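You operate a simulated robot arm through the tools that you are given. There is no shell and no other tool. Be economical: measure what you need, move in short steps, check, and stop when the job is done.

The job below is to be done with a simulated two-armed robot. You get a single attempt, and the scene is never put back.

Task
Take the blue cloth from the top of the high grey table and lay it out flat on the free end of the island bench.
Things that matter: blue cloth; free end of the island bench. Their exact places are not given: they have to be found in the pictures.

The check looks at the end state, three seconds after you hand in, the way a careful person would. Anything else that was tipped, shoved, dropped, spilled or broken makes it a failure. Flat cloth is picked up by pressing the open fingertips on it (5 to 10 N) and closing them slowly along it; thin cloth reads only 2 to 8 mm in the jaws.

Robot
Two 7-joint arms with two-finger parallel grippers on one trunk, on a base that drives. Base frame: it is fixed to the floor where the robot stands at the start and does not move with it; the origin is under the middle of the robot, x ahead of it, y to its left, z up; the surface under the hand at the start is at about z = 0.85. Units: m, degrees, N and s.
The left shoulder is at the start at [0.06, 0.189, 1.128], the right one opposite. With the tool pointing down near the work surface each hand reaches from about 0.1 to 0.66 m from the robot's upright axis, wherever it stands, measured 20 degrees to its own side. Places, roughly: free end of the island bench [-1.4, -0.9, 0.8]. Payload 3.43 kg a hand.
The TCP of each hand is the grasp point between the finger pads, 0.03 m short of the fingertips. In the tool frame z runs along the fingers and y along their closing line. Largest opening 0.094 m; finger width 0.028, thickness 0.01; the body of the gripper, 0.05 by 0.096 m, starts 0.055 m behind the TCP.
Orientation is told as [roll, pitch, yaw] about the base's x, y, z axes, in that order, counted from this pose: with the fingers straight down and closing along the base's y, the tool's x points along the base's -x, its y along +y and its z along -z.

Tools
- The arms move only by the tool servo_tool. It takes "left_plan", "right_plan" or both (then of equal length, played together; a hand with none holds still); each is a list of rows, each a list of 7 numbers: the shift along the tool's x, y, z in m, then the turn, a rotation vector about the tool's x, y, z in degrees, then the finger opening in m, from 0 to 0.094. In form: [[x, y, z, wx, wy, wz, fingers], ...]. A call has 1 to 8 rows; each row shifts and turns the commanded pose from where the row before left it, along the tool's axes as they then stand. Each row takes 0.2 s and may step no farther than 0.05 m and 8.6 degrees from the row before; otherwise, or with a gripper value out of range, the whole call is refused. Where a pose cannot be reached the arm comes as near as it can. A force on the tool above 40 N (or 10 N above the force at the start of the call, whichever is more), or a blocked arm, ends the call early, and 0.2 s more pass. The fingers move at their own pace (about 0.153 m/s each) and stop on an object; they squeeze with about 42 N. The grip force told is the motor's: it shows also when the fingers shut on nothing. Time passes only in rows, and 0.2 s behind the last, so rows that do not move let the fingers close. It gives the time, the measured TCP pose, the force on the tool (base axes), the opening and the grip force at its end, in the units of the frame above (readings bear some noise), with the torque about the TCP (base axes, N m) and any sound that the robot's microphone picked up.
- Cameras (640 x 400 px; columns grow to the right, rows downward): "scene" is now at [0.0165, 0.0088, 1.6734]; the picture's right is [0.13, -0.99, 0.00], its down [-0.78, -0.10, -0.62] and it looks along [0.61, 0.08, -0.79] (base axes); focal length 278 px, centre (320, 200). "left" rides on the left gripper at [0.076, -0.014, -0.103] in its tool frame; the picture's right is [0.18, 0.98, 0.00], its down [-0.75, 0.14, -0.64] and it looks along [-0.63, 0.12, 0.77] (tool axes); focal length 243 px, centre (320, 200). "right" rides on the right gripper at [0.076, 0.014, -0.103] in its tool frame; the picture's right is [-0.18, 0.98, 0.00], its down [-0.75, -0.14, -0.64] and it looks along [-0.63, -0.12, 0.77] (tool axes); focal length 243 px, centre (320, 200).
- grab_frame(camera): a new picture of that camera. The clock stands still meanwhile.
- raise_lower(by): slides the trunk up (or, below 0, down) by that many m; the arms and the scene camera ride with it, the base frame stays. It gives what a move gives, with no picture.
- roll_base(legs): drives the robot by 1 to 6 legs, each [ahead, left, turn to the left] in m, m and degrees, along the robot's own axes; the way and the turn of a leg run together, so that a leg with both is an arc; at most 1.5 m and 180 degrees a leg. The arms and the cameras ride along, it lands a little off, and it stops where it bumps. It gives what a move gives.
- turn_head(pan, tilt): turns the head with the scene camera to pan (to the left, within 86 degrees either way) and tilt (down, from -29 to 69), counted from straight ahead of the robot. It gives what a move gives.
- probe_pixels(camera, pixels): for up to 12 pixels [column, row] of the newest picture of that camera ("zoom" is the newest enlarged one), the place [x, y, z] in the base frame of the surface seen there, good to about 0.002 m. The clock stands still meanwhile.
- zoom(camera, box): a new picture of the part [left, top, right, bottom] of that camera's present view, enlarged. The clock stands still meanwhile.
- close_job(): hands the job in; it is judged then, once.

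Work in short steps. Measure before you move; look again where a grasp or a placing could have gone wrong, and mend it. You have 80 turns and 62 pictures in all, those below and enlarged ones among them. Open the grippers and draw the arms clear of the work before you hand the job in, unless the task says otherwise; then end with one line.

The tools are called after "Request:" by a JSON object that holds its "op" and its "data". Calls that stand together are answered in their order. servo_tool: Moves the arms, as the interface text tells. Its arguments: {"type":"object","properties":{"left_plan":{"type":"array","items":{"type":"array","items":{"type":"number"}}},"right_plan":{"type":"array","items":{"type":"array","items":{"type":"number"}}}},"required":[]} The other tools are called the same way: raise_lower (by) slides the trunk up or down; roll_base (legs) drives the base; turn_head (pan, tilt) turns the head that bears the scene camera; grab_frame (camera) takes a picture; probe_pixels (camera, pixels) gives the place of the surface under pixels of a picture; zoom (camera, box) takes an enlarged picture of a part of a camera's view; close_job () hands the job in.

At the start:

```text
time: 0.0
left_tool_pos: [0.4692, 0.2956, 1.0809]
left_tcp_rot: [-0.1, 0.0, 0.0]
left_ft_force: [-0.8, 0.6, 0.6]
left_wrist_torque: [-0.03, -0.01, 0.0]
left_grip_width: 0.0938
left_gripper_force: 0.0
right_tool_pos: [0.348, -0.0312, 1.0487]
right_tcp_rot: [0.0, 0.0, 0.1]
right_ft_force: [0.0, 0.4, 0.3]
right_wrist_torque: [0.04, -0.02, 0.03]
right_grip_width: 0.094
right_gripper_force: 0.0
trunk travel left (down, up): [-0.8, 0.19]
robot x, y, heading: [0.002, -0.0003, -0.1]
head pan, tilt: [7.2, 51.7]
```

scene: 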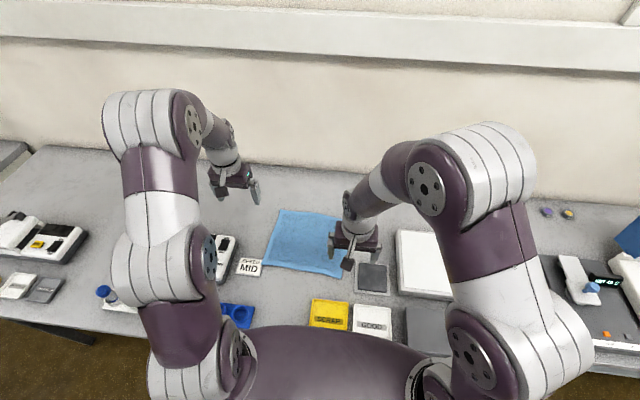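
right: 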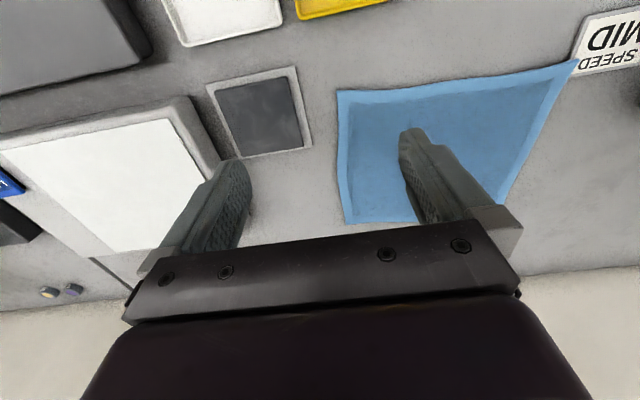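
left: 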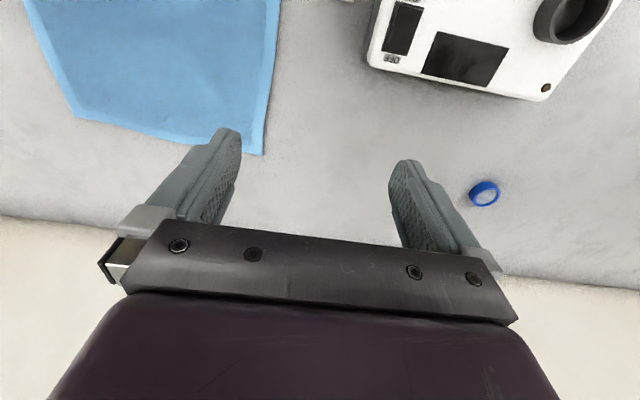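

The scene picture shows the blue cloth at about (305,242), lying on the grey table. I probe its corners, its middle and some neighbours.

Request:
{"op": "probe_pixels", "data": {"camera": "scene", "pixels": [[281, 211], [264, 262], [340, 276], [300, 240], [335, 217], [250, 267], [372, 278], [330, 312], [400, 220], [225, 245], [300, 200], [310, 290]]}}

Request:
{"op": "probe_pixels", "data": {"camera": "right", "pixels": [[338, 92], [345, 222], [576, 62], [500, 203], [450, 120], [205, 85], [310, 145], [580, 45], [345, 150], [370, 205]]}}

Request:
{"op": "zoom", "data": {"camera": "scene", "box": [190, 180, 450, 342]}}

```text
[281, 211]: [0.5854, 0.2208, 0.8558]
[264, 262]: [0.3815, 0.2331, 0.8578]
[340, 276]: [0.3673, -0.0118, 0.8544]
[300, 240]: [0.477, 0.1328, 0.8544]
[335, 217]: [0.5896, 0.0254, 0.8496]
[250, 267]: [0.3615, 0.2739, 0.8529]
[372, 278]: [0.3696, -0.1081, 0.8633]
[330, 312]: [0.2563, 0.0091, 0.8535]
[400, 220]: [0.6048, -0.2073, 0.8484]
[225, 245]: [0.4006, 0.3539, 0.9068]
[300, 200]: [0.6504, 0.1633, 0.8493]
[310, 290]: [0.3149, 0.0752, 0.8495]
```

```text
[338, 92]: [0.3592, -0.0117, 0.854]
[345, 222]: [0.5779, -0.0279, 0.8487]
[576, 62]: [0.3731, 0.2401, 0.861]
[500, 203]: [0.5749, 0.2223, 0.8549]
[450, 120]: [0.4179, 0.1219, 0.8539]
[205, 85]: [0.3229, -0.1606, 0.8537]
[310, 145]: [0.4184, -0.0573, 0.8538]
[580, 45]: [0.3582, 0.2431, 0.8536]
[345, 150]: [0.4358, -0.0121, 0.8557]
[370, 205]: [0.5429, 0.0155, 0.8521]
```

```text
2.46 times, centred on (320, 261) of scene
```

zoom: 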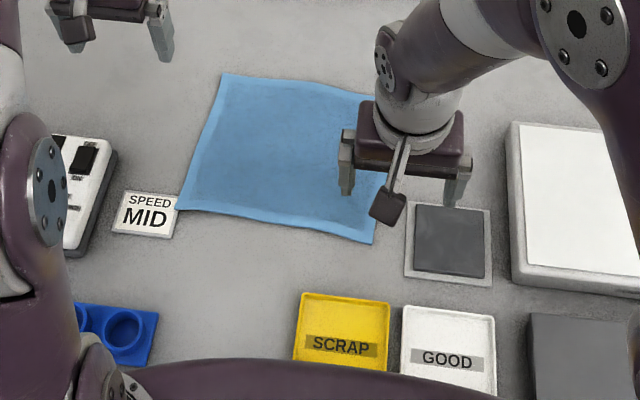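

The cloth's corners are near-left (0.375,0.238), near-right (0.36,-0.012), far-right (0.578,-0.028) and far-left (0.585,0.222), all at z≈0.854. Before picking it up I turn the head to the right to look for the island bench and the way there.

Request:
{"op": "turn_head", "data": {"pan": -86, "tilt": 25}}

Request:
{"op": "grab_frame", "data": {"camera": "scene"}}

```text
time: 1.7
left_tool_pos: [0.4693, 0.2952, 1.0818]
left_tcp_rot: [0.0, 0.0, 0.0]
left_ft_force: [-0.7, 0.7, 0.4]
left_wrist_torque: [0.01, -0.03, 0.03]
left_grip_width: 0.094
left_gripper_force: 0.1
right_tool_pos: [0.3481, -0.0316, 1.0492]
right_tcp_rot: [0.0, 0.0, 0.0]
right_ft_force: [-0.2, -0.3, 0.0]
right_wrist_torque: [-0.03, -0.02, 0.02]
right_grip_width: 0.0938
right_gripper_force: 0.0
trunk travel left (down, up): [-0.8, 0.19]
robot x, y, heading: [-0.001, -0.0018, -0.0]
head pan, tilt: [-85.9, 25.0]
```

```text
57 pictures are left
```

scene: 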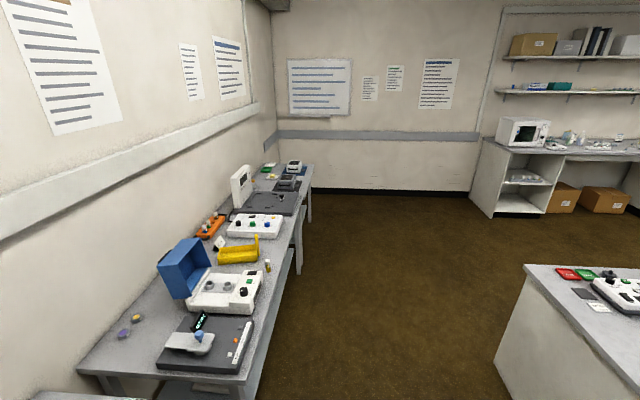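

The island shows at the lower right, with its corner near (525,268). I probe it and some floor.

Request:
{"op": "probe_pixels", "data": {"camera": "scene", "pixels": [[525, 266], [637, 384], [600, 320], [638, 270], [495, 360], [567, 273], [597, 307], [400, 350]]}}

```text
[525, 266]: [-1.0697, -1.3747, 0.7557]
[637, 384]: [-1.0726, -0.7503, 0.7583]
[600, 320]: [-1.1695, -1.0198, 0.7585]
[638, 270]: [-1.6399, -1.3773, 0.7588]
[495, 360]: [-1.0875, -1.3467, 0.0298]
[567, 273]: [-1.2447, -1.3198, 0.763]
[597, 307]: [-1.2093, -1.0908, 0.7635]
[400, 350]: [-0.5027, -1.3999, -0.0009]
```

The island top is at z≈0.758 and its near edge at x≈-1.07. I now bring both hands above the cloth's near edge and start turning them so the fingers close across that edge. The head goes back to face the table.

Request:
{"op": "servo_tool", "data": {"left_plan": [[0.03, -0.045, 0, 0, 0, 0, 0.094], [0.03, -0.045, 0, 0, 0, 0, 0.094], [0, 0, 0, 0, 0, 8.5, 0.094], [0, 0, 0, 0, 0, 8.5, 0.094], [0, 0, 0, 0, 0, 8.5, 0.094], [0, 0, 0, 0, 0, 8.5, 0.094], [0, 0, 0, 0, 0, 8.5, 0.094], [0, 0, 0, 0, 0, 8.5, 0.094]], "right_plan": [[-0.025, 0.025, 0, 0, 0, 0, 0.094], [-0.025, 0.025, 0, 0, 0, 0, 0.094], [0, 0, 0, 0, 0, -8.5, 0.094], [0, 0, 0, 0, 0, -8.5, 0.094], [0, 0, 0, 0, 0, -8.5, 0.094], [0, 0, 0, 0, 0, -8.5, 0.094], [0, 0, 0, 0, 0, -8.5, 0.094], [0, 0, 0, 0, 0, -8.5, 0.094]]}}

Request:
{"op": "turn_head", "data": {"pan": 7, "tilt": 52}}

```text
refused: row 1 steps farther than a row can; nothing moved
```

```text
time: 3.4
left_tool_pos: [0.4702, 0.295, 1.0815]
left_tcp_rot: [0.0, 0.0, -0.1]
left_ft_force: [-0.4, -0.2, -0.7]
left_wrist_torque: [0.03, 0.0, 0.01]
left_grip_width: 0.0939
left_gripper_force: 0.1
right_tool_pos: [0.3492, -0.0308, 1.048]
right_tcp_rot: [0.0, -0.1, 0.0]
right_ft_force: [-0.4, -0.5, 0.8]
right_wrist_torque: [0.01, 0.01, 0.02]
right_grip_width: 0.0939
right_gripper_force: 0.1
trunk travel left (down, up): [-0.8, 0.19]
robot x, y, heading: [-0.0018, 0.0024, -0.3]
head pan, tilt: [7.0, 52.0]
```

The first row was too long (0.054 m), so I split the move into shorter steps.

Request:
{"op": "servo_tool", "data": {"left_plan": [[0.02, -0.03, 0, 0, 0, 0, 0.094], [0.02, -0.03, 0, 0, 0, 0, 0.094], [0.02, -0.03, 0, 0, 0, 0, 0.094], [0, 0, 0, 0, 0, 8.5, 0.094], [0, 0, 0, 0, 0, 8.5, 0.094], [0, 0, 0, 0, 0, 8.5, 0.094], [0, 0, 0, 0, 0, 8.5, 0.094], [0, 0, 0, 0, 0, 8.5, 0.094]], "right_plan": [[-0.016, 0.017, 0, 0, 0, 0, 0.094], [-0.016, 0.017, 0, 0, 0, 0, 0.094], [-0.016, 0.017, 0, 0, 0, 0, 0.094], [0, 0, 0, 0, 0, -8.5, 0.094], [0, 0, 0, 0, 0, -8.5, 0.094], [0, 0, 0, 0, 0, -8.5, 0.094], [0, 0, 0, 0, 0, -8.5, 0.094], [0, 0, 0, 0, 0, -8.5, 0.094]]}}

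Request:
{"op": "servo_tool", "data": {"left_plan": [[0, 0, 0, 0, 0, 8, 0.094], [0, 0, 0, 0, 0, 8, 0.08], [0, 0, 0, 0, 0, 8, 0.06], [0, 0, 0, 0, 0, 8, 0.05], [0, 0, 0, 0, 0, 8, 0.04], [0, 0, 0, 0, 0, 7.5, 0.04]], "right_plan": [[0, 0, 0, 0, 0, -8, 0.094], [0, 0, 0, 0, 0, -8, 0.08], [0, 0, 0, 0, 0, -8, 0.06], [0, 0, 0, 0, 0, -8, 0.05], [0, 0, 0, 0, 0, -8, 0.04], [0, 0, 0, 0, 0, -7.5, 0.04]]}}

Request:
{"op": "grab_frame", "data": {"camera": "scene"}}

```text
time: 5.2
left_tool_pos: [0.409, 0.2052, 1.0807]
left_tcp_rot: [0.0, -0.1, -42.6]
left_ft_force: [0.2, -0.4, -0.4]
left_wrist_torque: [0.0, -0.04, -0.06]
left_grip_width: 0.0938
left_gripper_force: 0.1
right_tool_pos: [0.3964, 0.0207, 1.0492]
right_tcp_rot: [0.0, 0.0, 42.6]
right_ft_force: [0.3, 0.1, 1.0]
right_wrist_torque: [0.02, 0.0, 0.0]
right_grip_width: 0.0941
right_gripper_force: 0.0
trunk travel left (down, up): [-0.8, 0.19]
robot x, y, heading: [0.0007, -0.0016, 0.1]
head pan, tilt: [7.0, 52.0]
```

```text
time: 6.6
left_tool_pos: [0.4094, 0.205, 1.082]
left_tcp_rot: [0.0, 0.0, -90.1]
left_ft_force: [-0.8, 1.1, -0.8]
left_wrist_torque: [-0.02, -0.01, -0.02]
left_grip_width: 0.0399
left_gripper_force: 0.0
right_tool_pos: [0.3959, 0.021, 1.049]
right_tcp_rot: [0.0, 0.0, 90.2]
right_ft_force: [0.1, 0.4, 0.9]
right_wrist_torque: [-0.01, 0.04, 0.01]
right_grip_width: 0.0402
right_gripper_force: 0.1
trunk travel left (down, up): [-0.8, 0.19]
robot x, y, heading: [-0.0012, -0.0005, -0.2]
head pan, tilt: [7.0, 52.0]
```

```text
56 pictures are left
```

scene: 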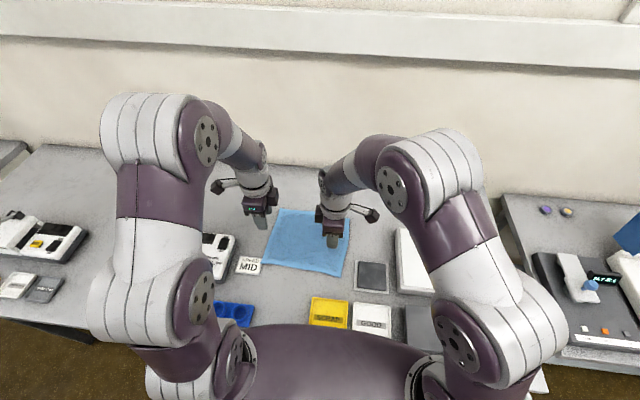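

Both hands are turned and above the near corners. I lower them until the fingertips are about 2 cm above the cloth.

Request:
{"op": "servo_tool", "data": {"left_plan": [[0, 0, 0.045, 0, 0, 0, 0.04], [0, 0, 0.045, 0, 0, 0, 0.04], [0, 0, 0.045, 0, 0, 0, 0.04], [0, 0, 0.043, 0, 0, 0, 0.04], [0, 0, 0, 0, 0, 0, 0.04]], "right_plan": [[0, 0, 0.036, 0, 0, 0, 0.04], [0, 0, 0.036, 0, 0, 0, 0.04], [0, 0, 0.036, 0, 0, 0, 0.04], [0, 0, 0.036, 0, 0, 0, 0.04], [0, 0, 0, 0, 0, 0, 0.04]]}}

Request:
{"op": "grab_frame", "data": {"camera": "left"}}

Request:
{"op": "grab_frame", "data": {"camera": "right"}}

```text
time: 7.8
left_tool_pos: [0.4108, 0.2059, 0.9064]
left_tcp_rot: [0.1, 0.0, -90.0]
left_ft_force: [-0.4, 0.2, -0.5]
left_wrist_torque: [-0.02, -0.03, 0.0]
left_grip_width: 0.0401
left_gripper_force: 0.0
right_tool_pos: [0.3955, 0.0193, 0.905]
right_tcp_rot: [-0.1, 0.0, 89.9]
right_ft_force: [-0.3, 0.3, -0.2]
right_wrist_torque: [-0.04, 0.0, 0.02]
right_grip_width: 0.0402
right_gripper_force: 0.0
trunk travel left (down, up): [-0.8, 0.19]
robot x, y, heading: [0.0014, 0.0017, -0.2]
head pan, tilt: [7.0, 52.0]
```

```text
55 pictures are left
```

left: 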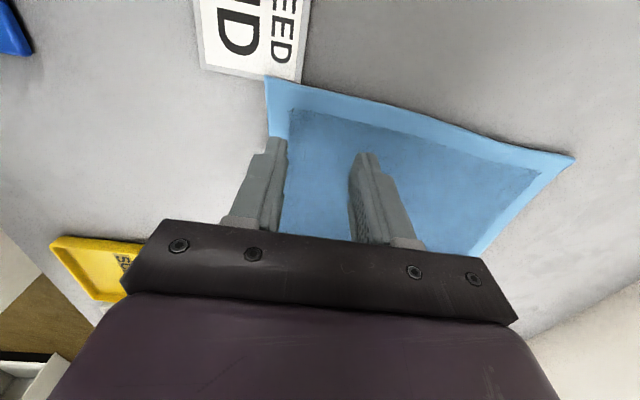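

```text
54 pictures are left
```

right: 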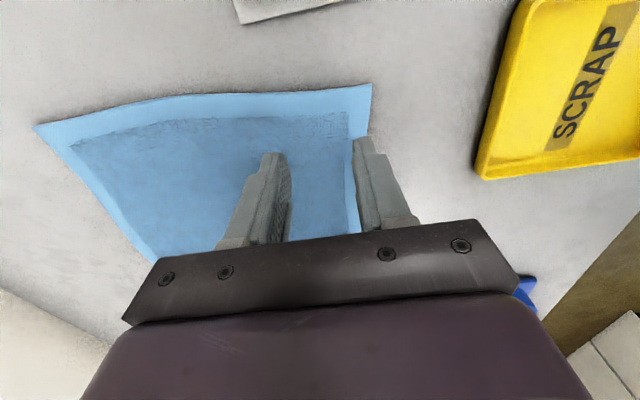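

Both finger pairs straddle the hem just inside the near edge. I lower gently to contact in small steps.

Request:
{"op": "servo_tool", "data": {"left_plan": [[0, 0, 0.01, 0, 0, 0, 0.04], [0, 0, 0.008, 0, 0, 0, 0.04], [0, 0, 0.003, 0, 0, 0, 0.04], [0, 0, 0.002, 0, 0, 0, 0.04], [0, 0, 0, 0, 0, 0, 0.04]], "right_plan": [[0, 0, 0.01, 0, 0, 0, 0.04], [0, 0, 0.008, 0, 0, 0, 0.04], [0, 0, 0.003, 0, 0, 0, 0.04], [0, 0, 0.002, 0, 0, 0, 0.04], [0, 0, 0, 0, 0, 0, 0.04]]}}

```text
time: 9.0
left_tool_pos: [0.4109, 0.205, 0.8816]
left_tcp_rot: [0.3, 0.1, -90.0]
left_ft_force: [-0.2, 3.8, 22.6]
left_wrist_torque: [0.07, 0.04, -0.07]
left_grip_width: 0.0399
left_gripper_force: 0.0
right_tool_pos: [0.395, 0.0183, 0.8841]
right_tcp_rot: [-0.1, 0.0, 90.1]
right_ft_force: [0.7, 0.2, 3.2]
right_wrist_torque: [-0.03, -0.02, 0.01]
right_grip_width: 0.0401
right_gripper_force: 0.0
trunk travel left (down, up): [-0.8, 0.19]
robot x, y, heading: [-0.0005, -0.0019, 0.1]
head pan, tilt: [7.0, 52.0]
```

The left reads 22.6 N, too hard, and the right 3.2 N, a little light. I trim both into the 5–10 N range.

Request:
{"op": "servo_tool", "data": {"left_plan": [[0, 0, -0.0012, 0, 0, 0, 0.04], [0, 0, 0, 0, 0, 0, 0.04]], "right_plan": [[0, 0, 0.0008, 0, 0, 0, 0.04], [0, 0, 0, 0, 0, 0, 0.04]]}}

```text
time: 9.6
left_tool_pos: [0.4095, 0.2047, 0.8834]
left_tcp_rot: [0.1, 0.0, -90.0]
left_ft_force: [3.3, 1.2, 13.8]
left_wrist_torque: [0.03, -0.1, -0.03]
left_grip_width: 0.04
left_gripper_force: 0.1
right_tool_pos: [0.3949, 0.0192, 0.8829]
right_tcp_rot: [-0.1, -0.1, 90.0]
right_ft_force: [-0.7, -1.4, 13.7]
right_wrist_torque: [-0.05, 0.1, 0.02]
right_grip_width: 0.0397
right_gripper_force: 0.1
trunk travel left (down, up): [-0.8, 0.19]
robot x, y, heading: [-0.002, -0.0011, -0.1]
head pan, tilt: [7.0, 52.0]
```

Both read about 13.7 N, so I ease off slightly and then close slowly.

Request:
{"op": "servo_tool", "data": {"left_plan": [[0, 0, -0.0006, 0, 0, 0, 0.04], [0, 0, 0, 0, 0, 0, 0.034], [0, 0, 0, 0, 0, 0, 0.028], [0, 0, 0, 0, 0, 0, 0.022], [0, 0, 0, 0, 0, 0, 0.016], [0, 0, 0, 0, 0, 0, 0.01], [0, 0, 0, 0, 0, 0, 0.004], [0, 0, 0, 0, 0, 0, 0]], "right_plan": [[0, 0, -0.0006, 0, 0, 0, 0.04], [0, 0, 0, 0, 0, 0, 0.034], [0, 0, 0, 0, 0, 0, 0.028], [0, 0, 0, 0, 0, 0, 0.022], [0, 0, 0, 0, 0, 0, 0.016], [0, 0, 0, 0, 0, 0, 0.01], [0, 0, 0, 0, 0, 0, 0.004], [0, 0, 0, 0, 0, 0, 0]]}}

Request:
{"op": "grab_frame", "data": {"camera": "left"}}

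Request:
{"op": "grab_frame", "data": {"camera": "right"}}

```text
time: 11.4
left_tool_pos: [0.4098, 0.2047, 0.885]
left_tcp_rot: [0.1, 0.0, -90.0]
left_ft_force: [0.2, -1.0, 7.4]
left_wrist_torque: [-0.01, 0.0, -0.01]
left_grip_width: 0.0053
left_gripper_force: 39.6
right_tool_pos: [0.3944, 0.0194, 0.8827]
right_tcp_rot: [-0.1, 0.0, 90.0]
right_ft_force: [-0.6, 1.4, 13.7]
right_wrist_torque: [0.05, -0.01, -0.04]
right_grip_width: 0.0047
right_gripper_force: 39.1
trunk travel left (down, up): [-0.8, 0.19]
robot x, y, heading: [-0.0023, 0.0004, -0.2]
head pan, tilt: [7.0, 52.0]
```

```text
53 pictures are left
```

left: 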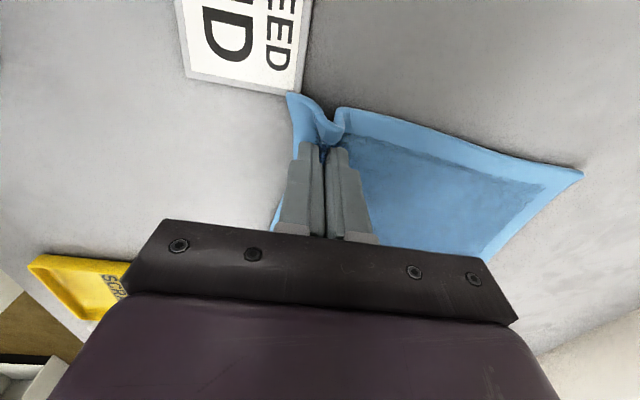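

```text
52 pictures are left
```

right: 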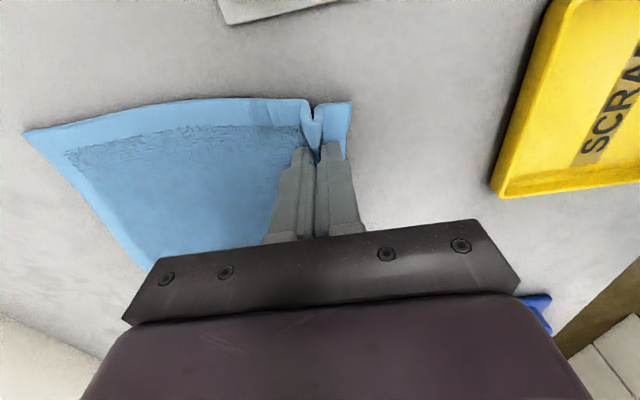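

Both hands have pinched the cloth, with 5.3 and 4.7 mm in the jaws and clear folds. I lift slowly, straight up.

Request:
{"op": "servo_tool", "data": {"left_plan": [[0, 0, -0.02, 0, 0, 0, 0], [0, 0, -0.025, 0, 0, 0, 0], [0, 0, -0.03, 0, 0, 0, 0], [0, 0, -0.03, 0, 0, 0, 0], [0, 0, -0.03, 0, 0, 0, 0], [0, 0, -0.03, 0, 0, 0, 0], [0, 0, -0.03, 0, 0, 0, 0], [0, 0, 0, 0, 0, 0, 0]], "right_plan": [[0, 0, -0.02, 0, 0, 0, 0], [0, 0, -0.025, 0, 0, 0, 0], [0, 0, -0.03, 0, 0, 0, 0], [0, 0, -0.03, 0, 0, 0, 0], [0, 0, -0.03, 0, 0, 0, 0], [0, 0, -0.03, 0, 0, 0, 0], [0, 0, -0.03, 0, 0, 0, 0], [0, 0, 0, 0, 0, 0, 0]]}}

Request:
{"op": "raise_lower", "data": {"by": 0.15}}

Request:
{"op": "grab_frame", "data": {"camera": "scene"}}

```text
time: 13.2
left_tool_pos: [0.4107, 0.2063, 1.0775]
left_tcp_rot: [0.0, 0.1, -90.0]
left_ft_force: [0.0, -1.0, -0.1]
left_wrist_torque: [-0.01, 0.01, 0.03]
left_grip_width: 0.0045
left_gripper_force: 39.0
right_tool_pos: [0.3985, 0.0209, 1.0798]
right_tcp_rot: [-0.1, 0.0, 90.0]
right_ft_force: [0.9, 0.3, 0.7]
right_wrist_torque: [0.04, 0.02, 0.0]
right_grip_width: 0.0046
right_gripper_force: 39.1
trunk travel left (down, up): [-0.8, 0.19]
robot x, y, heading: [0.0017, -0.0, -0.1]
head pan, tilt: [7.0, 52.0]
```

```text
time: 14.9
left_tool_pos: [0.4097, 0.2055, 1.228]
left_tcp_rot: [0.0, 0.1, -89.9]
left_ft_force: [0.3, -1.2, -0.6]
left_wrist_torque: [0.0, -0.05, 0.01]
left_grip_width: 0.0045
left_gripper_force: 38.6
right_tool_pos: [0.397, 0.0193, 1.2291]
right_tcp_rot: [-0.1, 0.0, 90.0]
right_ft_force: [-0.8, -0.4, -0.6]
right_wrist_torque: [0.03, -0.01, -0.01]
right_grip_width: 0.0044
right_gripper_force: 38.7
trunk travel left (down, up): [-0.95, 0.04]
robot x, y, heading: [-0.0008, -0.0021, -0.0]
head pan, tilt: [7.0, 52.0]
```

```text
51 pictures are left
```

scene: 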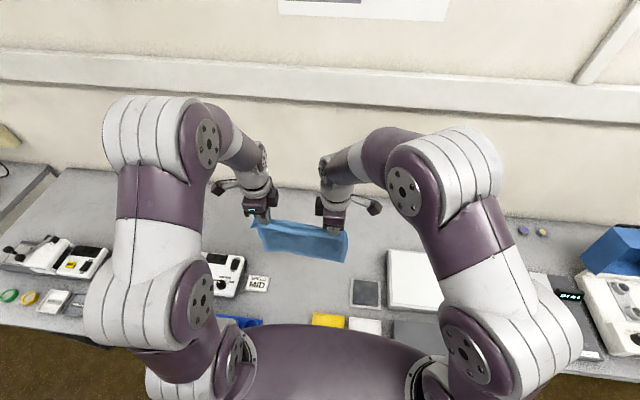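

The cloth hangs from both hands. I back away from the table, then turn right 90° and look toward the island.

Request:
{"op": "roll_base", "data": {"legs": [[-0.4, 0, 0], [0, 0, -90]]}}

Request:
{"op": "turn_head", "data": {"pan": -60, "tilt": 35}}

Request:
{"op": "grab_frame", "data": {"camera": "scene"}}

```text
time: 21.3
left_tool_pos: [-0.212, -0.4159, 1.2275]
left_tcp_rot: [0.0, 0.0, 178.4]
left_ft_force: [0.7, 0.5, -0.1]
left_wrist_torque: [0.0, 0.05, 0.09]
left_grip_width: 0.0044
left_gripper_force: 38.5
right_tool_pos: [-0.3973, -0.3987, 1.2283]
right_tcp_rot: [-0.1, 0.1, -1.7]
right_ft_force: [0.7, -0.4, -0.2]
right_wrist_torque: [-0.03, -0.04, 0.07]
right_grip_width: 0.0043
right_gripper_force: 39.2
trunk travel left (down, up): [-0.95, 0.04]
robot x, y, heading: [-0.4084, 0.0002, -91.6]
head pan, tilt: [7.0, 52.0]
```

```text
time: 22.7
left_tool_pos: [-0.2118, -0.4161, 1.2273]
left_tcp_rot: [0.0, 0.0, 178.3]
left_ft_force: [-0.8, 0.5, 0.2]
left_wrist_torque: [0.0, 0.03, 0.07]
left_grip_width: 0.0045
left_gripper_force: 38.8
right_tool_pos: [-0.397, -0.3975, 1.2286]
right_tcp_rot: [0.0, 0.0, -1.7]
right_ft_force: [0.7, -0.1, 1.1]
right_wrist_torque: [-0.02, -0.03, 0.06]
right_grip_width: 0.0041
right_gripper_force: 38.5
trunk travel left (down, up): [-0.95, 0.04]
robot x, y, heading: [-0.4044, 0.0033, -91.8]
head pan, tilt: [-60.0, 35.0]
```

```text
50 pictures are left
```

scene: 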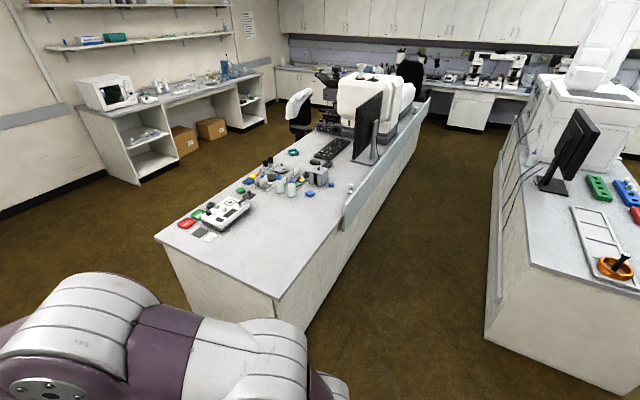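

The island's long axis runs away to -x. The bare area is at the near end, around pixel (285,240). I zoom in and probe it.

Request:
{"op": "zoom", "data": {"camera": "scene", "box": [140, 130, 400, 312]}}

Request:
{"op": "probe_pixels", "data": {"camera": "scene", "pixels": [[275, 298], [155, 236], [340, 232], [345, 215], [305, 192], [285, 240], [240, 220], [210, 237], [325, 208], [290, 193], [276, 325], [350, 200]]}}

```text
2.20 times, centred on (270, 221) of scene
```

zoom: 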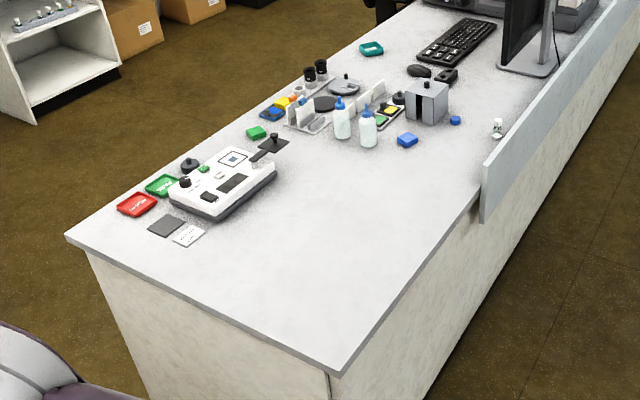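

```text
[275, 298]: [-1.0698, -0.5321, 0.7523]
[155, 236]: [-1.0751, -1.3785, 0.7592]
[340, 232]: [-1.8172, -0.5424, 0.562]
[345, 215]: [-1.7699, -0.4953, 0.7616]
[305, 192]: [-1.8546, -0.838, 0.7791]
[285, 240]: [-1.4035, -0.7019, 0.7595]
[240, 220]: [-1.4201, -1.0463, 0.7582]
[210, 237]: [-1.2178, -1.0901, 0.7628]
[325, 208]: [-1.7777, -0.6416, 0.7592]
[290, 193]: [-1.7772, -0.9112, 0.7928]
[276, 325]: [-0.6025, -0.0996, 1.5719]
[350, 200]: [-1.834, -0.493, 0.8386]
```

The bare area spans about x -1.07 to -1.75 and y -0.53 to -0.95 at z≈0.759. I check the extents of the nearby device and cards, then approach from the end of the island, facing -x.

Request:
{"op": "probe_pixels", "data": {"camera": "zoom", "pixels": [[213, 217], [276, 172], [189, 245], [205, 234], [407, 140], [370, 140], [286, 145], [430, 110], [280, 240]]}}

Request:
{"op": "roll_base", "data": {"legs": [[0, 0, -88.2], [0.2, 0.66, 0]]}}

Request:
{"op": "turn_head", "data": {"pan": 5, "tilt": 48}}

Request:
{"op": "grab_frame", "data": {"camera": "scene"}}

```text
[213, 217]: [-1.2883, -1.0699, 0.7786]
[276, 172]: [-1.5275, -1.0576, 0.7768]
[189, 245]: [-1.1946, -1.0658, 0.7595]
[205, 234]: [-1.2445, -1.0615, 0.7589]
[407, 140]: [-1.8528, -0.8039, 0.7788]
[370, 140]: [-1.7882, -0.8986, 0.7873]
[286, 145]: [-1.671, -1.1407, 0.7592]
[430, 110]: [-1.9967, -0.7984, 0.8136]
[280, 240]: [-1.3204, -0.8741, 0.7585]
```

```text
time: 30.1
left_tool_pos: [-0.9636, -0.8805, 1.2282]
left_tcp_rot: [-0.1, 0.0, 94.4]
left_ft_force: [0.0, 1.8, -0.7]
left_wrist_torque: [0.08, 0.0, 0.06]
left_grip_width: 0.0043
left_gripper_force: 39.1
right_tool_pos: [-0.9637, -0.6957, 1.2297]
right_tcp_rot: [0.0, 0.0, -85.7]
right_ft_force: [0.2, -2.1, 0.1]
right_wrist_torque: [-0.06, 0.04, 0.09]
right_grip_width: 0.0042
right_gripper_force: 38.7
trunk travel left (down, up): [-0.95, 0.04]
robot x, y, heading: [-0.57, -0.6452, -175.6]
head pan, tilt: [-60.0, 35.0]
```

```text
time: 31.4
left_tool_pos: [-0.9641, -0.8837, 1.2281]
left_tcp_rot: [0.0, 0.0, 94.2]
left_ft_force: [0.4, 3.2, 0.3]
left_wrist_torque: [0.07, -0.01, 0.07]
left_grip_width: 0.0045
left_gripper_force: 39.3
right_tool_pos: [-0.9656, -0.6973, 1.2286]
right_tcp_rot: [0.1, 0.0, -85.7]
right_ft_force: [-0.4, -2.9, 0.3]
right_wrist_torque: [-0.08, 0.01, 0.08]
right_grip_width: 0.0043
right_gripper_force: 38.5
trunk travel left (down, up): [-0.95, 0.04]
robot x, y, heading: [-0.5711, -0.6491, -175.4]
head pan, tilt: [5.0, 48.0]
```

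```text
48 pictures are left
```

scene: 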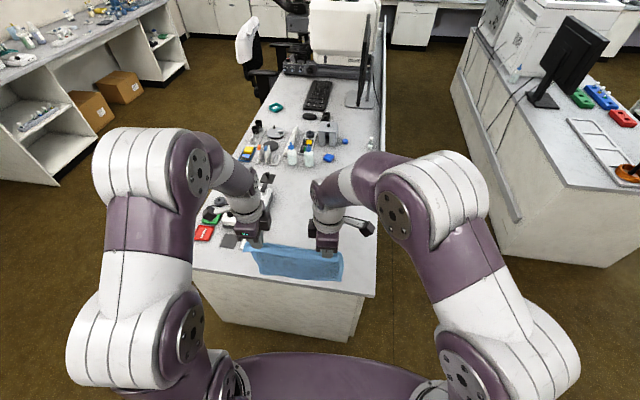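

I'm facing the island end at heading -175.4°, with hands at x≈-0.964. I square up, shift left to centre on the free area, and move closer while keeping a safe gap.

Request:
{"op": "roll_base", "data": {"legs": [[0, 0, -4.5], [0.13, 0.12, 0]]}}

Request:
{"op": "turn_head", "data": {"pan": 0, "tilt": 69}}

Request:
{"op": "grab_frame", "data": {"camera": "scene"}}

```text
time: 33.4
left_tool_pos: [-1.1152, -0.9707, 1.2302]
left_tcp_rot: [0.2, 0.1, 89.6]
left_ft_force: [0.9, 1.8, -0.2]
left_wrist_torque: [0.03, 0.04, 0.14]
left_grip_width: 0.0043
left_gripper_force: 38.2
right_tool_pos: [-1.1003, -0.784, 1.2306]
right_tcp_rot: [-0.2, -0.1, -90.3]
right_ft_force: [0.4, -1.8, -0.5]
right_wrist_torque: [-0.05, 0.02, 0.14]
right_grip_width: 0.0042
right_gripper_force: 38.7
trunk travel left (down, up): [-0.95, 0.04]
robot x, y, heading: [-0.705, -0.7681, 179.5]
head pan, tilt: [5.0, 48.0]
```

```text
time: 34.2
left_tool_pos: [-1.1163, -0.9713, 1.2274]
left_tcp_rot: [-0.1, 0.0, 89.6]
left_ft_force: [0.1, 1.5, -0.2]
left_wrist_torque: [0.08, 0.03, 0.15]
left_grip_width: 0.0045
left_gripper_force: 39.2
right_tool_pos: [-1.1051, -0.7867, 1.229]
right_tcp_rot: [0.0, 0.0, -90.4]
right_ft_force: [-0.8, -2.4, 0.0]
right_wrist_torque: [-0.02, 0.0, 0.09]
right_grip_width: 0.0042
right_gripper_force: 38.8
trunk travel left (down, up): [-0.95, 0.04]
robot x, y, heading: [-0.7055, -0.7636, 179.7]
head pan, tilt: [0.0, 68.8]
```

```text
47 pictures are left
```

scene: 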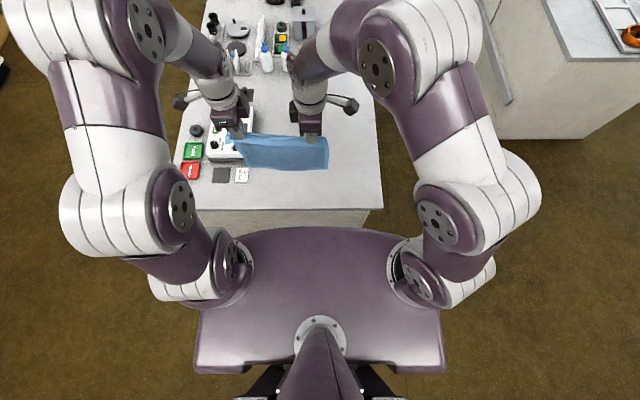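

The view is clear: cloth at (283,150), and the device and cards lie to its left. I shift both hands 0.11 m to the right and 0.2 m ahead together, squaring the edge.

Request:
{"op": "servo_tool", "data": {"left_plan": [[-0.022, 0.04, 0, 0, 0, 0, 0], [-0.022, 0.04, 0, 0, 0, 0, 0], [-0.022, 0.04, 0, 0, 0, 0, 0], [-0.022, 0.04, 0, 0, 0, 0, 0], [-0.022, 0.04, 0, 0, 0, 0, 0], [0, 0, 0, 0, 0, 0, 0]], "right_plan": [[0.022, -0.042, 0, 0, 0, 0, 0], [0.022, -0.042, 0, 0, 0, 0, 0], [0.022, -0.042, 0, 0, 0, 0, 0], [0.022, -0.042, 0, 0, 0, 0, 0], [0.022, -0.042, 0, 0, 0, 0, 0], [0, 0, 0, 0, 0, 0, 0]]}}

Request:
{"op": "raise_lower", "data": {"by": -0.15}}

Request:
{"op": "grab_frame", "data": {"camera": "scene"}}

Request:
{"op": "grab_frame", "data": {"camera": "right"}}

```text
time: 35.6
left_tool_pos: [-1.2768, -0.8651, 1.2058]
left_tcp_rot: [0.2, 0.0, 89.6]
left_ft_force: [0.1, 17.7, 0.6]
left_wrist_torque: [0.51, -0.02, 0.08]
left_grip_width: 0.0043
left_gripper_force: 38.6
left hand out of reach, approached as far as the arm can: row 4, 5
right_tool_pos: [-1.2712, -0.6693, 1.2117]
right_tcp_rot: [-0.4, -0.1, -90.3]
right_ft_force: [0.2, -18.9, -0.3]
right_wrist_torque: [-0.5, 0.02, 0.05]
right_grip_width: 0.0045
right_gripper_force: 38.5
right hand out of reach, approached as far as the arm can: row 4, 5
trunk travel left (down, up): [-0.95, 0.04]
robot x, y, heading: [-0.7028, -0.7677, 179.8]
head pan, tilt: [0.0, 68.8]
```

```text
time: 37.4
left_tool_pos: [-1.2792, -0.8641, 1.0547]
left_tcp_rot: [0.0, 0.0, 89.6]
left_ft_force: [-0.3, 22.6, 0.7]
left_wrist_torque: [0.61, -0.05, 0.11]
left_grip_width: 0.0046
left_gripper_force: 39.2
right_tool_pos: [-1.2734, -0.6682, 1.0597]
right_tcp_rot: [-0.2, -0.1, -90.4]
right_ft_force: [0.1, -22.8, -0.3]
right_wrist_torque: [-0.64, 0.04, 0.04]
right_grip_width: 0.0043
right_gripper_force: 39.1
trunk travel left (down, up): [-0.8, 0.19]
robot x, y, heading: [-0.7037, -0.7637, 179.7]
head pan, tilt: [0.0, 68.8]
```

```text
46 pictures are left
```

scene: 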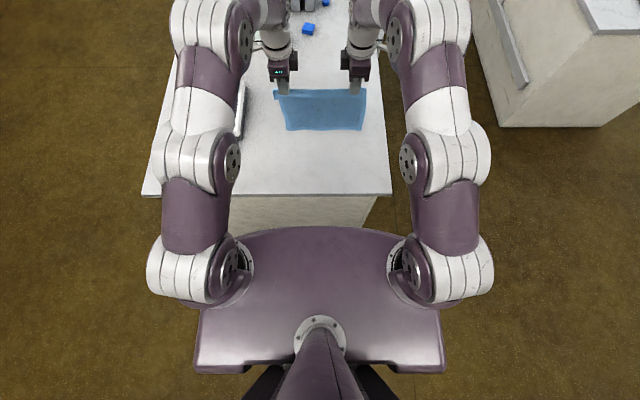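

```text
45 pictures are left
```

right: 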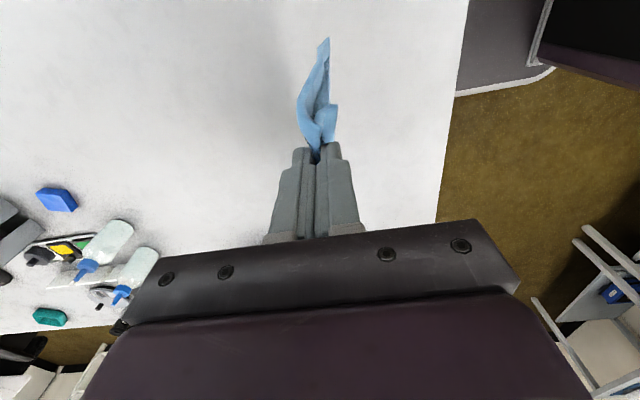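

The hands stopped short at x≈-1.275 and separated a little, pulling 22 N across the cloth. I relieve that by bringing them together, and lower 5 cm, where reach is better.

Request:
{"op": "servo_tool", "data": {"left_plan": [[-0.005, 0, 0.025, 0, 0, 0, 0], [0, 0, 0.025, 0, 0, 0, 0], [0, 0, 0, 0, 0, 0, 0]], "right_plan": [[-0.005, 0, 0.025, 0, 0, 0, 0], [0, 0, 0.025, 0, 0, 0, 0], [0, 0, 0, 0, 0, 0, 0]]}}

```text
time: 38.2
left_tool_pos: [-1.2786, -0.864, 1.0038]
left_tcp_rot: [0.1, 0.1, 89.6]
left_ft_force: [-0.8, 3.3, -0.2]
left_wrist_torque: [0.13, 0.0, 0.04]
left_grip_width: 0.0049
left_gripper_force: 39.4
right_tool_pos: [-1.2723, -0.674, 1.0097]
right_tcp_rot: [-0.2, 0.0, -90.4]
right_ft_force: [0.6, -4.2, -0.3]
right_wrist_torque: [-0.1, 0.0, 0.09]
right_grip_width: 0.0042
right_gripper_force: 38.9
trunk travel left (down, up): [-0.8, 0.19]
robot x, y, heading: [-0.7027, -0.7719, 179.8]
head pan, tilt: [0.0, 68.8]
```

Tension is down to about 4 N. I reach farther ahead by 7 cm and look at where the free edge hangs.

Request:
{"op": "servo_tool", "data": {"left_plan": [[0, 0.02, 0, 0, 0, 0, 0], [0, 0.02, 0, 0, 0, 0, 0], [0, 0.02, 0, 0, 0, 0, 0], [0, 0.005, 0, 0, 0, 0, 0], [0, 0, 0, 0, 0, 0, 0]], "right_plan": [[0, -0.022, 0, 0, 0, 0, 0], [0, -0.022, 0, 0, 0, 0, 0], [0, -0.022, 0, 0, 0, 0, 0], [0, -0.005, 0.005, 0, 0, 0, 0], [0, 0, 0, 0, 0, 0, 0]]}}

Request:
{"op": "grab_frame", "data": {"camera": "scene"}}

Request:
{"op": "grab_frame", "data": {"camera": "right"}}

```text
time: 39.4
left_tool_pos: [-1.3052, -0.8626, 0.9964]
left_tcp_rot: [0.1, 0.0, 89.7]
left_ft_force: [-0.5, 10.2, -0.3]
left_wrist_torque: [0.27, 0.01, 0.07]
left_grip_width: 0.0047
left_gripper_force: 38.9
left hand out of reach, approached as far as the arm can: row 2, 3, 4
right_tool_pos: [-1.3035, -0.6693, 0.9987]
right_tcp_rot: [-0.3, -0.2, -90.4]
right_ft_force: [0.3, -10.3, 0.6]
right_wrist_torque: [-0.28, -0.01, 0.08]
right_grip_width: 0.0042
right_gripper_force: 39.0
right hand out of reach, approached as far as the arm can: row 2, 3
trunk travel left (down, up): [-0.8, 0.19]
robot x, y, heading: [-0.7024, -0.7685, 179.6]
head pan, tilt: [0.0, 68.8]
```

```text
44 pictures are left
```

scene: 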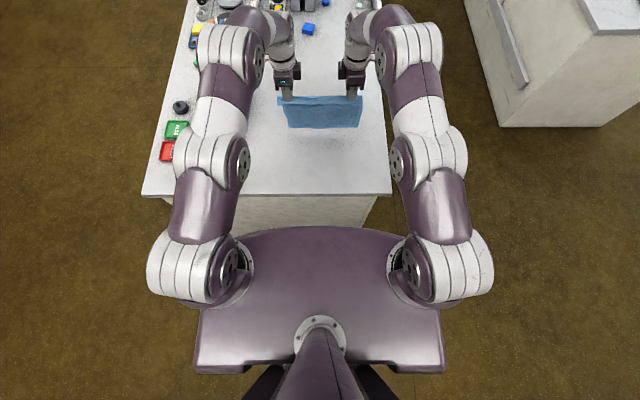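

```text
43 pictures are left
```

right: 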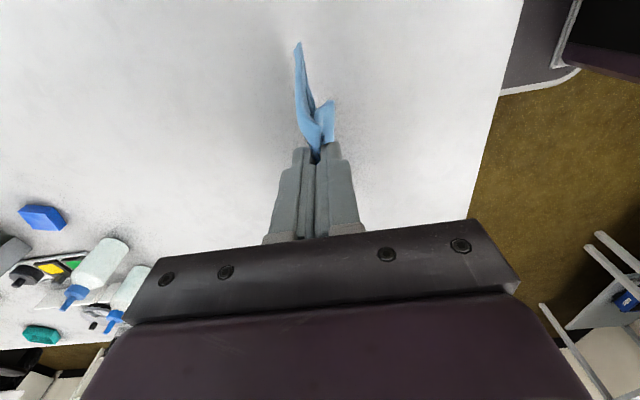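

I need more reach. I probe the torso's front edge against the island edge to judge how much farther the base can drive.

Request:
{"op": "probe_pixels", "data": {"camera": "scene", "pixels": [[318, 230], [318, 222], [318, 193], [320, 126], [320, 98], [300, 120], [210, 365], [255, 390]]}}

```text
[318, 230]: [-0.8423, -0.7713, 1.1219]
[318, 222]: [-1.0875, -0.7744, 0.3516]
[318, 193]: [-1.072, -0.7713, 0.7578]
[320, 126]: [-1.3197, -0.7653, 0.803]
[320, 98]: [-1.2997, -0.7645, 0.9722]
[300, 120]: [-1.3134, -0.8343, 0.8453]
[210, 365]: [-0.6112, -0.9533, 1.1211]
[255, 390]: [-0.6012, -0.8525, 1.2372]
```

The cloth's bottom hangs at z≈0.80, about 4 cm above the bench, and the torso is well clear of it. I raise the trunk 0.1 m, drop the hands relative to it for better reach, and creep 4 cm forward.

Request:
{"op": "raise_lower", "data": {"by": 0.12}}

Request:
{"op": "roll_base", "data": {"legs": [[0.045, 0, 0]]}}

Request:
{"op": "servo_tool", "data": {"left_plan": [[-0.003, 0, 0.03, 0, 0, 0, 0], [0, 0, 0.03, 0, 0, 0, 0], [0, 0, 0.03, 0, 0, 0, 0], [0, 0.02, 0.01, 0, 0, 0, 0], [0, 0.02, 0, 0, 0, 0, 0], [0, 0, 0, 0, 0, 0, 0]], "right_plan": [[-0.003, 0, 0.03, 0, 0, 0, 0], [0, 0, 0.03, 0, 0, 0, 0], [0, 0, 0.03, 0, 0, 0, 0], [0, -0.02, 0.01, 0, 0, 0, 0], [0, -0.02, 0, 0, 0, 0, 0], [0, 0, 0, 0, 0, 0, 0]]}}

```text
time: 40.9
left_tool_pos: [-1.3065, -0.8614, 1.1169]
left_tcp_rot: [0.1, -0.1, 89.6]
left_ft_force: [-0.3, 10.5, -0.4]
left_wrist_torque: [0.32, -0.03, 0.06]
left_grip_width: 0.0042
left_gripper_force: 38.9
right_tool_pos: [-1.3037, -0.668, 1.1189]
right_tcp_rot: [-0.2, 0.0, -90.5]
right_ft_force: [0.0, -10.7, -0.4]
right_wrist_torque: [-0.32, 0.02, 0.08]
right_grip_width: 0.0043
right_gripper_force: 38.5
trunk travel left (down, up): [-0.92, 0.07]
robot x, y, heading: [-0.708, -0.7716, 179.6]
head pan, tilt: [0.0, 68.8]
```

```text
time: 41.8
left_tool_pos: [-1.3451, -0.8629, 1.1206]
left_tcp_rot: [0.5, -0.1, 89.6]
left_ft_force: [0.5, 11.5, 1.2]
left_wrist_torque: [0.28, 0.04, 0.1]
left_grip_width: 0.0044
left_gripper_force: 38.8
right_tool_pos: [-1.3417, -0.6693, 1.1221]
right_tcp_rot: [-0.6, 0.1, -90.4]
right_ft_force: [0.5, -11.6, 0.2]
right_wrist_torque: [-0.31, -0.01, 0.07]
right_grip_width: 0.0045
right_gripper_force: 38.4
trunk travel left (down, up): [-0.92, 0.07]
robot x, y, heading: [-0.7457, -0.7703, 179.5]
head pan, tilt: [0.0, 68.8]
```

```text
time: 43.2
left_tool_pos: [-1.3674, -0.8628, 1.0164]
left_tcp_rot: [0.1, 0.0, 89.6]
left_ft_force: [-0.9, 6.7, -0.3]
left_wrist_torque: [0.18, -0.02, 0.08]
left_grip_width: 0.0043
left_gripper_force: 39.7
left hand out of reach, approached as far as the arm can: row 4, 5
right_tool_pos: [-1.3656, -0.6725, 1.017]
right_tcp_rot: [-0.2, -0.1, -90.4]
right_ft_force: [0.4, -6.6, -0.3]
right_wrist_torque: [-0.17, 0.01, 0.05]
right_grip_width: 0.0042
right_gripper_force: 39.1
right hand out of reach, approached as far as the arm can: row 4, 5
trunk travel left (down, up): [-0.92, 0.07]
robot x, y, heading: [-0.7499, -0.7694, 179.8]
head pan, tilt: [0.0, 68.8]
```

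The hands reach x≈-1.366. To gain a few more cm I tilt the fingers forward about 24° and move ahead 5 cm, lowering a little.

Request:
{"op": "servo_tool", "data": {"left_plan": [[-0.001, 0, 0, -8, 0, 0, 0], [-0.001, 0, 0, -8, 0, 0, 0], [0, 0, 0, -8, 0, 0, 0], [0, 0.027, 0, 0, 0, 0, 0], [0, 0.027, 0, 0, 0, 0, 0], [0, 0, 0, 0, 0, 0, 0]], "right_plan": [[-0.001, 0, 0, 8, 0, 0, 0], [-0.001, 0, 0, 8, 0, 0, 0], [0, 0, 0, 8, 0, 0, 0], [0, -0.027, 0, 0, 0, 0, 0], [0, -0.027, 0, 0, 0, 0, 0], [0, 0, 0, 0, 0, 0, 0]]}}

Request:
{"op": "grab_frame", "data": {"camera": "scene"}}

```text
time: 44.6
left_tool_pos: [-1.4198, -0.8585, 1.0422]
left_tcp_rot: [24.0, 0.0, 89.6]
left_ft_force: [-0.7, 0.7, -0.6]
left_wrist_torque: [0.01, -0.1, 0.03]
left_grip_width: 0.0047
left_gripper_force: 38.8
right_tool_pos: [-1.4119, -0.6724, 1.0422]
right_tcp_rot: [-24.3, 0.0, -90.5]
right_ft_force: [0.3, -1.3, -0.3]
right_wrist_torque: [-0.03, -0.1, 0.03]
right_grip_width: 0.0046
right_gripper_force: 39.0
trunk travel left (down, up): [-0.92, 0.07]
robot x, y, heading: [-0.7495, -0.7692, 179.8]
head pan, tilt: [0.0, 68.8]
```

```text
42 pictures are left
```

scene: 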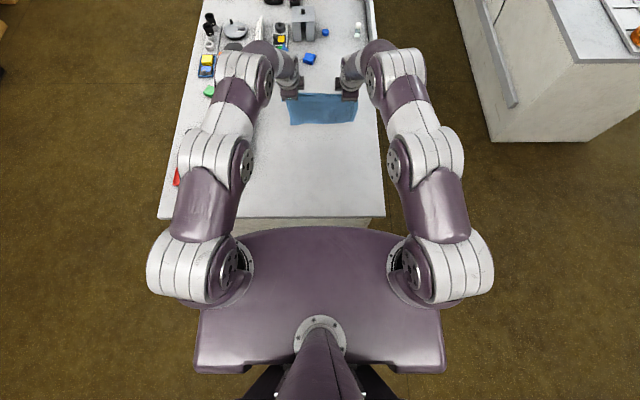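

The cloth now hangs at about x≈-1.43. I lower with the trunk so the free edge just touches the bench, then look.

Request:
{"op": "raise_lower", "data": {"by": -0.08}}

Request:
{"op": "zoom", "data": {"camera": "scene", "box": [210, 40, 430, 180]}}

Request:
{"op": "grab_frame", "data": {"camera": "right"}}

```text
time: 45.8
left_tool_pos: [-1.4201, -0.8575, 0.9605]
left_tcp_rot: [24.3, 0.1, 89.6]
left_ft_force: [0.2, 1.6, 0.1]
left_wrist_torque: [0.02, -0.09, 0.01]
left_grip_width: 0.0043
left_gripper_force: 39.0
right_tool_pos: [-1.4136, -0.6715, 0.9623]
right_tcp_rot: [-24.2, 0.0, -90.4]
right_ft_force: [-0.2, -0.6, 0.6]
right_wrist_torque: [0.0, -0.11, 0.05]
right_grip_width: 0.0041
right_gripper_force: 38.5
trunk travel left (down, up): [-0.84, 0.15]
robot x, y, heading: [-0.7493, -0.7657, 179.7]
head pan, tilt: [0.0, 68.8]
```

```text
2.86 times, centred on (320, 110) of scene
```

zoom: 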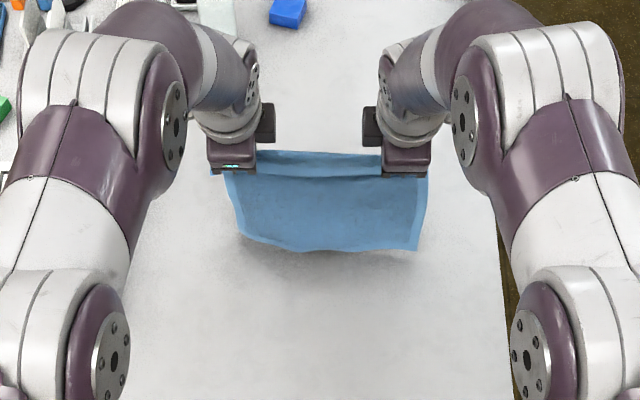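

```text
40 pictures are left
```

right: 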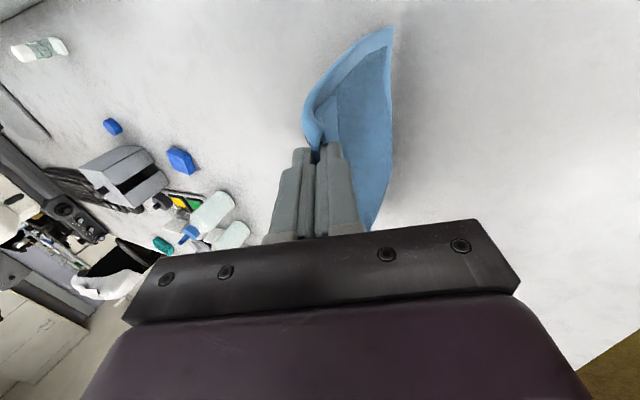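

I probe the free edge to see its height and position.

Request:
{"op": "probe_pixels", "data": {"camera": "zoom", "pixels": [[248, 235], [320, 250], [415, 247], [320, 210], [320, 180], [320, 160], [320, 262]]}}

Request:
{"op": "probe_pixels", "data": {"camera": "right", "pixels": [[388, 30], [388, 100], [378, 200], [310, 110], [345, 110], [410, 100]]}}

```text
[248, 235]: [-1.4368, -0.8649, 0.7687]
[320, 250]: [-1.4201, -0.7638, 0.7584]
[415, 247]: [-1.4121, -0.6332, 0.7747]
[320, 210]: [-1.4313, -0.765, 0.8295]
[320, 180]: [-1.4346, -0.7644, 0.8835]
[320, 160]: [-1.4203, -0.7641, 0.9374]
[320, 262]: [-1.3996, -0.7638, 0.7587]
```

```text
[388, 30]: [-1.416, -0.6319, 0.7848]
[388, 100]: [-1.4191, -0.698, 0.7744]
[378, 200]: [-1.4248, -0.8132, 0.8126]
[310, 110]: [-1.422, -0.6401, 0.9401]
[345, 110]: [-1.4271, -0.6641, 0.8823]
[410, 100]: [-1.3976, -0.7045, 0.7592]
```

The free edge is just at the bench (z≈0.77, x≈-1.42). I start drawing the hands back toward the robot with slight lowering, so the free edge trails away from it.

Request:
{"op": "servo_tool", "data": {"left_plan": [[0, -0.0315, -0.0031, 0, 0, 0, 0], [0, -0.0315, -0.0031, 0, 0, 0, 0]], "right_plan": [[0, 0.0315, -0.0031, 0, 0, 0, 0], [0, 0.0315, -0.0031, 0, 0, 0, 0]]}}

Request:
{"op": "grab_frame", "data": {"camera": "right"}}

Request:
{"op": "zoom", "data": {"camera": "scene", "box": [210, 40, 430, 180]}}

```text
time: 46.4
left_tool_pos: [-1.3587, -0.8581, 0.9423]
left_tcp_rot: [24.2, -0.2, 89.7]
left_ft_force: [0.4, 0.7, -0.4]
left_wrist_torque: [0.0, -0.05, 0.0]
left_grip_width: 0.0047
left_gripper_force: 38.2
right_tool_pos: [-1.3506, -0.6736, 0.9427]
right_tcp_rot: [-24.2, 0.0, -90.6]
right_ft_force: [-0.5, -0.7, -0.1]
right_wrist_torque: [0.07, -0.1, 0.0]
right_grip_width: 0.0044
right_gripper_force: 39.0
trunk travel left (down, up): [-0.84, 0.15]
robot x, y, heading: [-0.7477, -0.7681, 179.3]
head pan, tilt: [0.0, 68.8]
```

```text
39 pictures are left
```

right: 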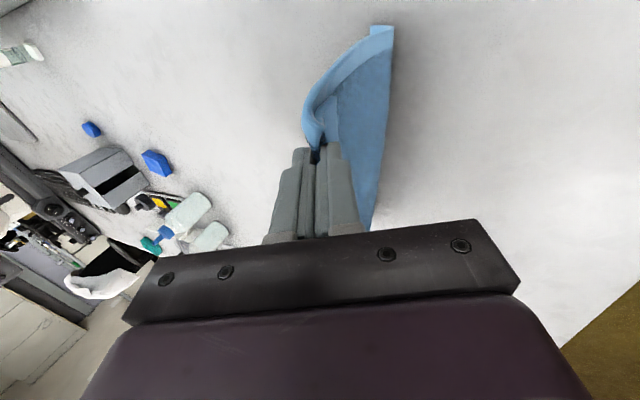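

```text
2.86 times, centred on (320, 110) of scene
```

zoom: 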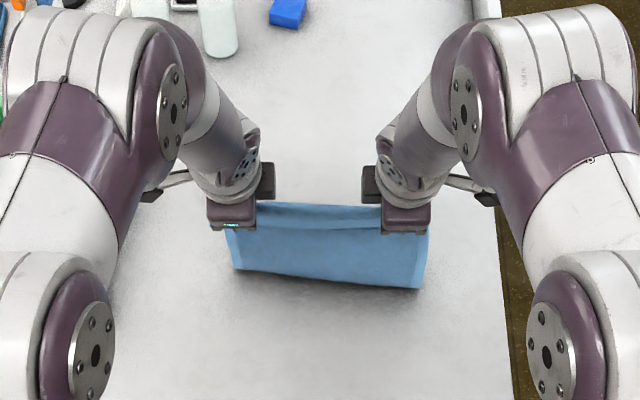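

The cloth slid along instead of staying. I probe where its edge is now relative to the tips.

Request:
{"op": "probe_pixels", "data": {"camera": "zoom", "pixels": [[248, 265], [320, 276], [415, 284], [320, 255], [320, 235], [320, 212], [320, 290]]}}

Request:
{"op": "probe_pixels", "data": {"camera": "right", "pixels": [[390, 30], [380, 30], [385, 130], [372, 215], [310, 110], [345, 110]]}}

```text
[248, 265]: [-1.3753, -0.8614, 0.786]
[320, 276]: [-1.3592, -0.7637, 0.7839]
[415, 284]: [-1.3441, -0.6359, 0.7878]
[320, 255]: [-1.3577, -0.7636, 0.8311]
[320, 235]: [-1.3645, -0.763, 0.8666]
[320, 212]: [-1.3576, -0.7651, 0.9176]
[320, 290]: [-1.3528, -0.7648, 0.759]
```

```text
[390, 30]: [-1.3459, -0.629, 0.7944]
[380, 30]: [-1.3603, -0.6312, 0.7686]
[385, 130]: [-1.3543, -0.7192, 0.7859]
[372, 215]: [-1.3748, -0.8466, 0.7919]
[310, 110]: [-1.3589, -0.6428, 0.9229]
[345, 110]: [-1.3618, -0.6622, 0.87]
```

The hem does trail away, but the cloth will end too near the bench end. I lift slightly, tilt the fingers to 40° and go about 10 cm farther ahead to start again deeper on the bench.

Request:
{"op": "servo_tool", "data": {"left_plan": [[0, 0.0183, -0.041, 0, 0, 0, 0], [0, 0, 0, -8, 0, 0, 0], [0, 0, 0, -8, 0, 0, 0], [0, 0.0368, 0.0309, 0, 0, 0, 0], [0, 0.0368, 0.0309, 0, 0, 0, 0], [0, 0.0153, 0.0129, 0, 0, 0, 0], [0, 0, 0, 0, 0, 0, 0]], "right_plan": [[0, -0.0183, -0.041, 0, 0, 0, 0], [0, 0, 0, 8, 0, 0, 0], [0, 0, 0, 8, 0, 0, 0], [0, -0.0368, 0.0309, 0, 0, 0, 0], [0, -0.0368, 0.0309, 0, 0, 0, 0], [0, -0.0213, 0.0178, 0, 0, 0, 0], [0, 0, 0, 0, 0, 0, 0]]}}

```text
time: 48.0
left_tool_pos: [-1.4773, -0.8586, 0.9855]
left_tcp_rot: [40.2, 0.0, 89.7]
left_ft_force: [0.1, 2.0, -1.1]
left_wrist_torque: [0.04, -0.08, -0.05]
left_grip_width: 0.0044
left_gripper_force: 38.8
right_tool_pos: [-1.4741, -0.6731, 0.989]
right_tcp_rot: [-40.1, 0.0, -90.4]
right_ft_force: [-0.1, -2.4, -0.2]
right_wrist_torque: [-0.06, -0.06, 0.02]
right_grip_width: 0.0041
right_gripper_force: 38.9
trunk travel left (down, up): [-0.84, 0.15]
robot x, y, heading: [-0.7484, -0.7706, 179.5]
head pan, tilt: [0.0, 68.8]
```

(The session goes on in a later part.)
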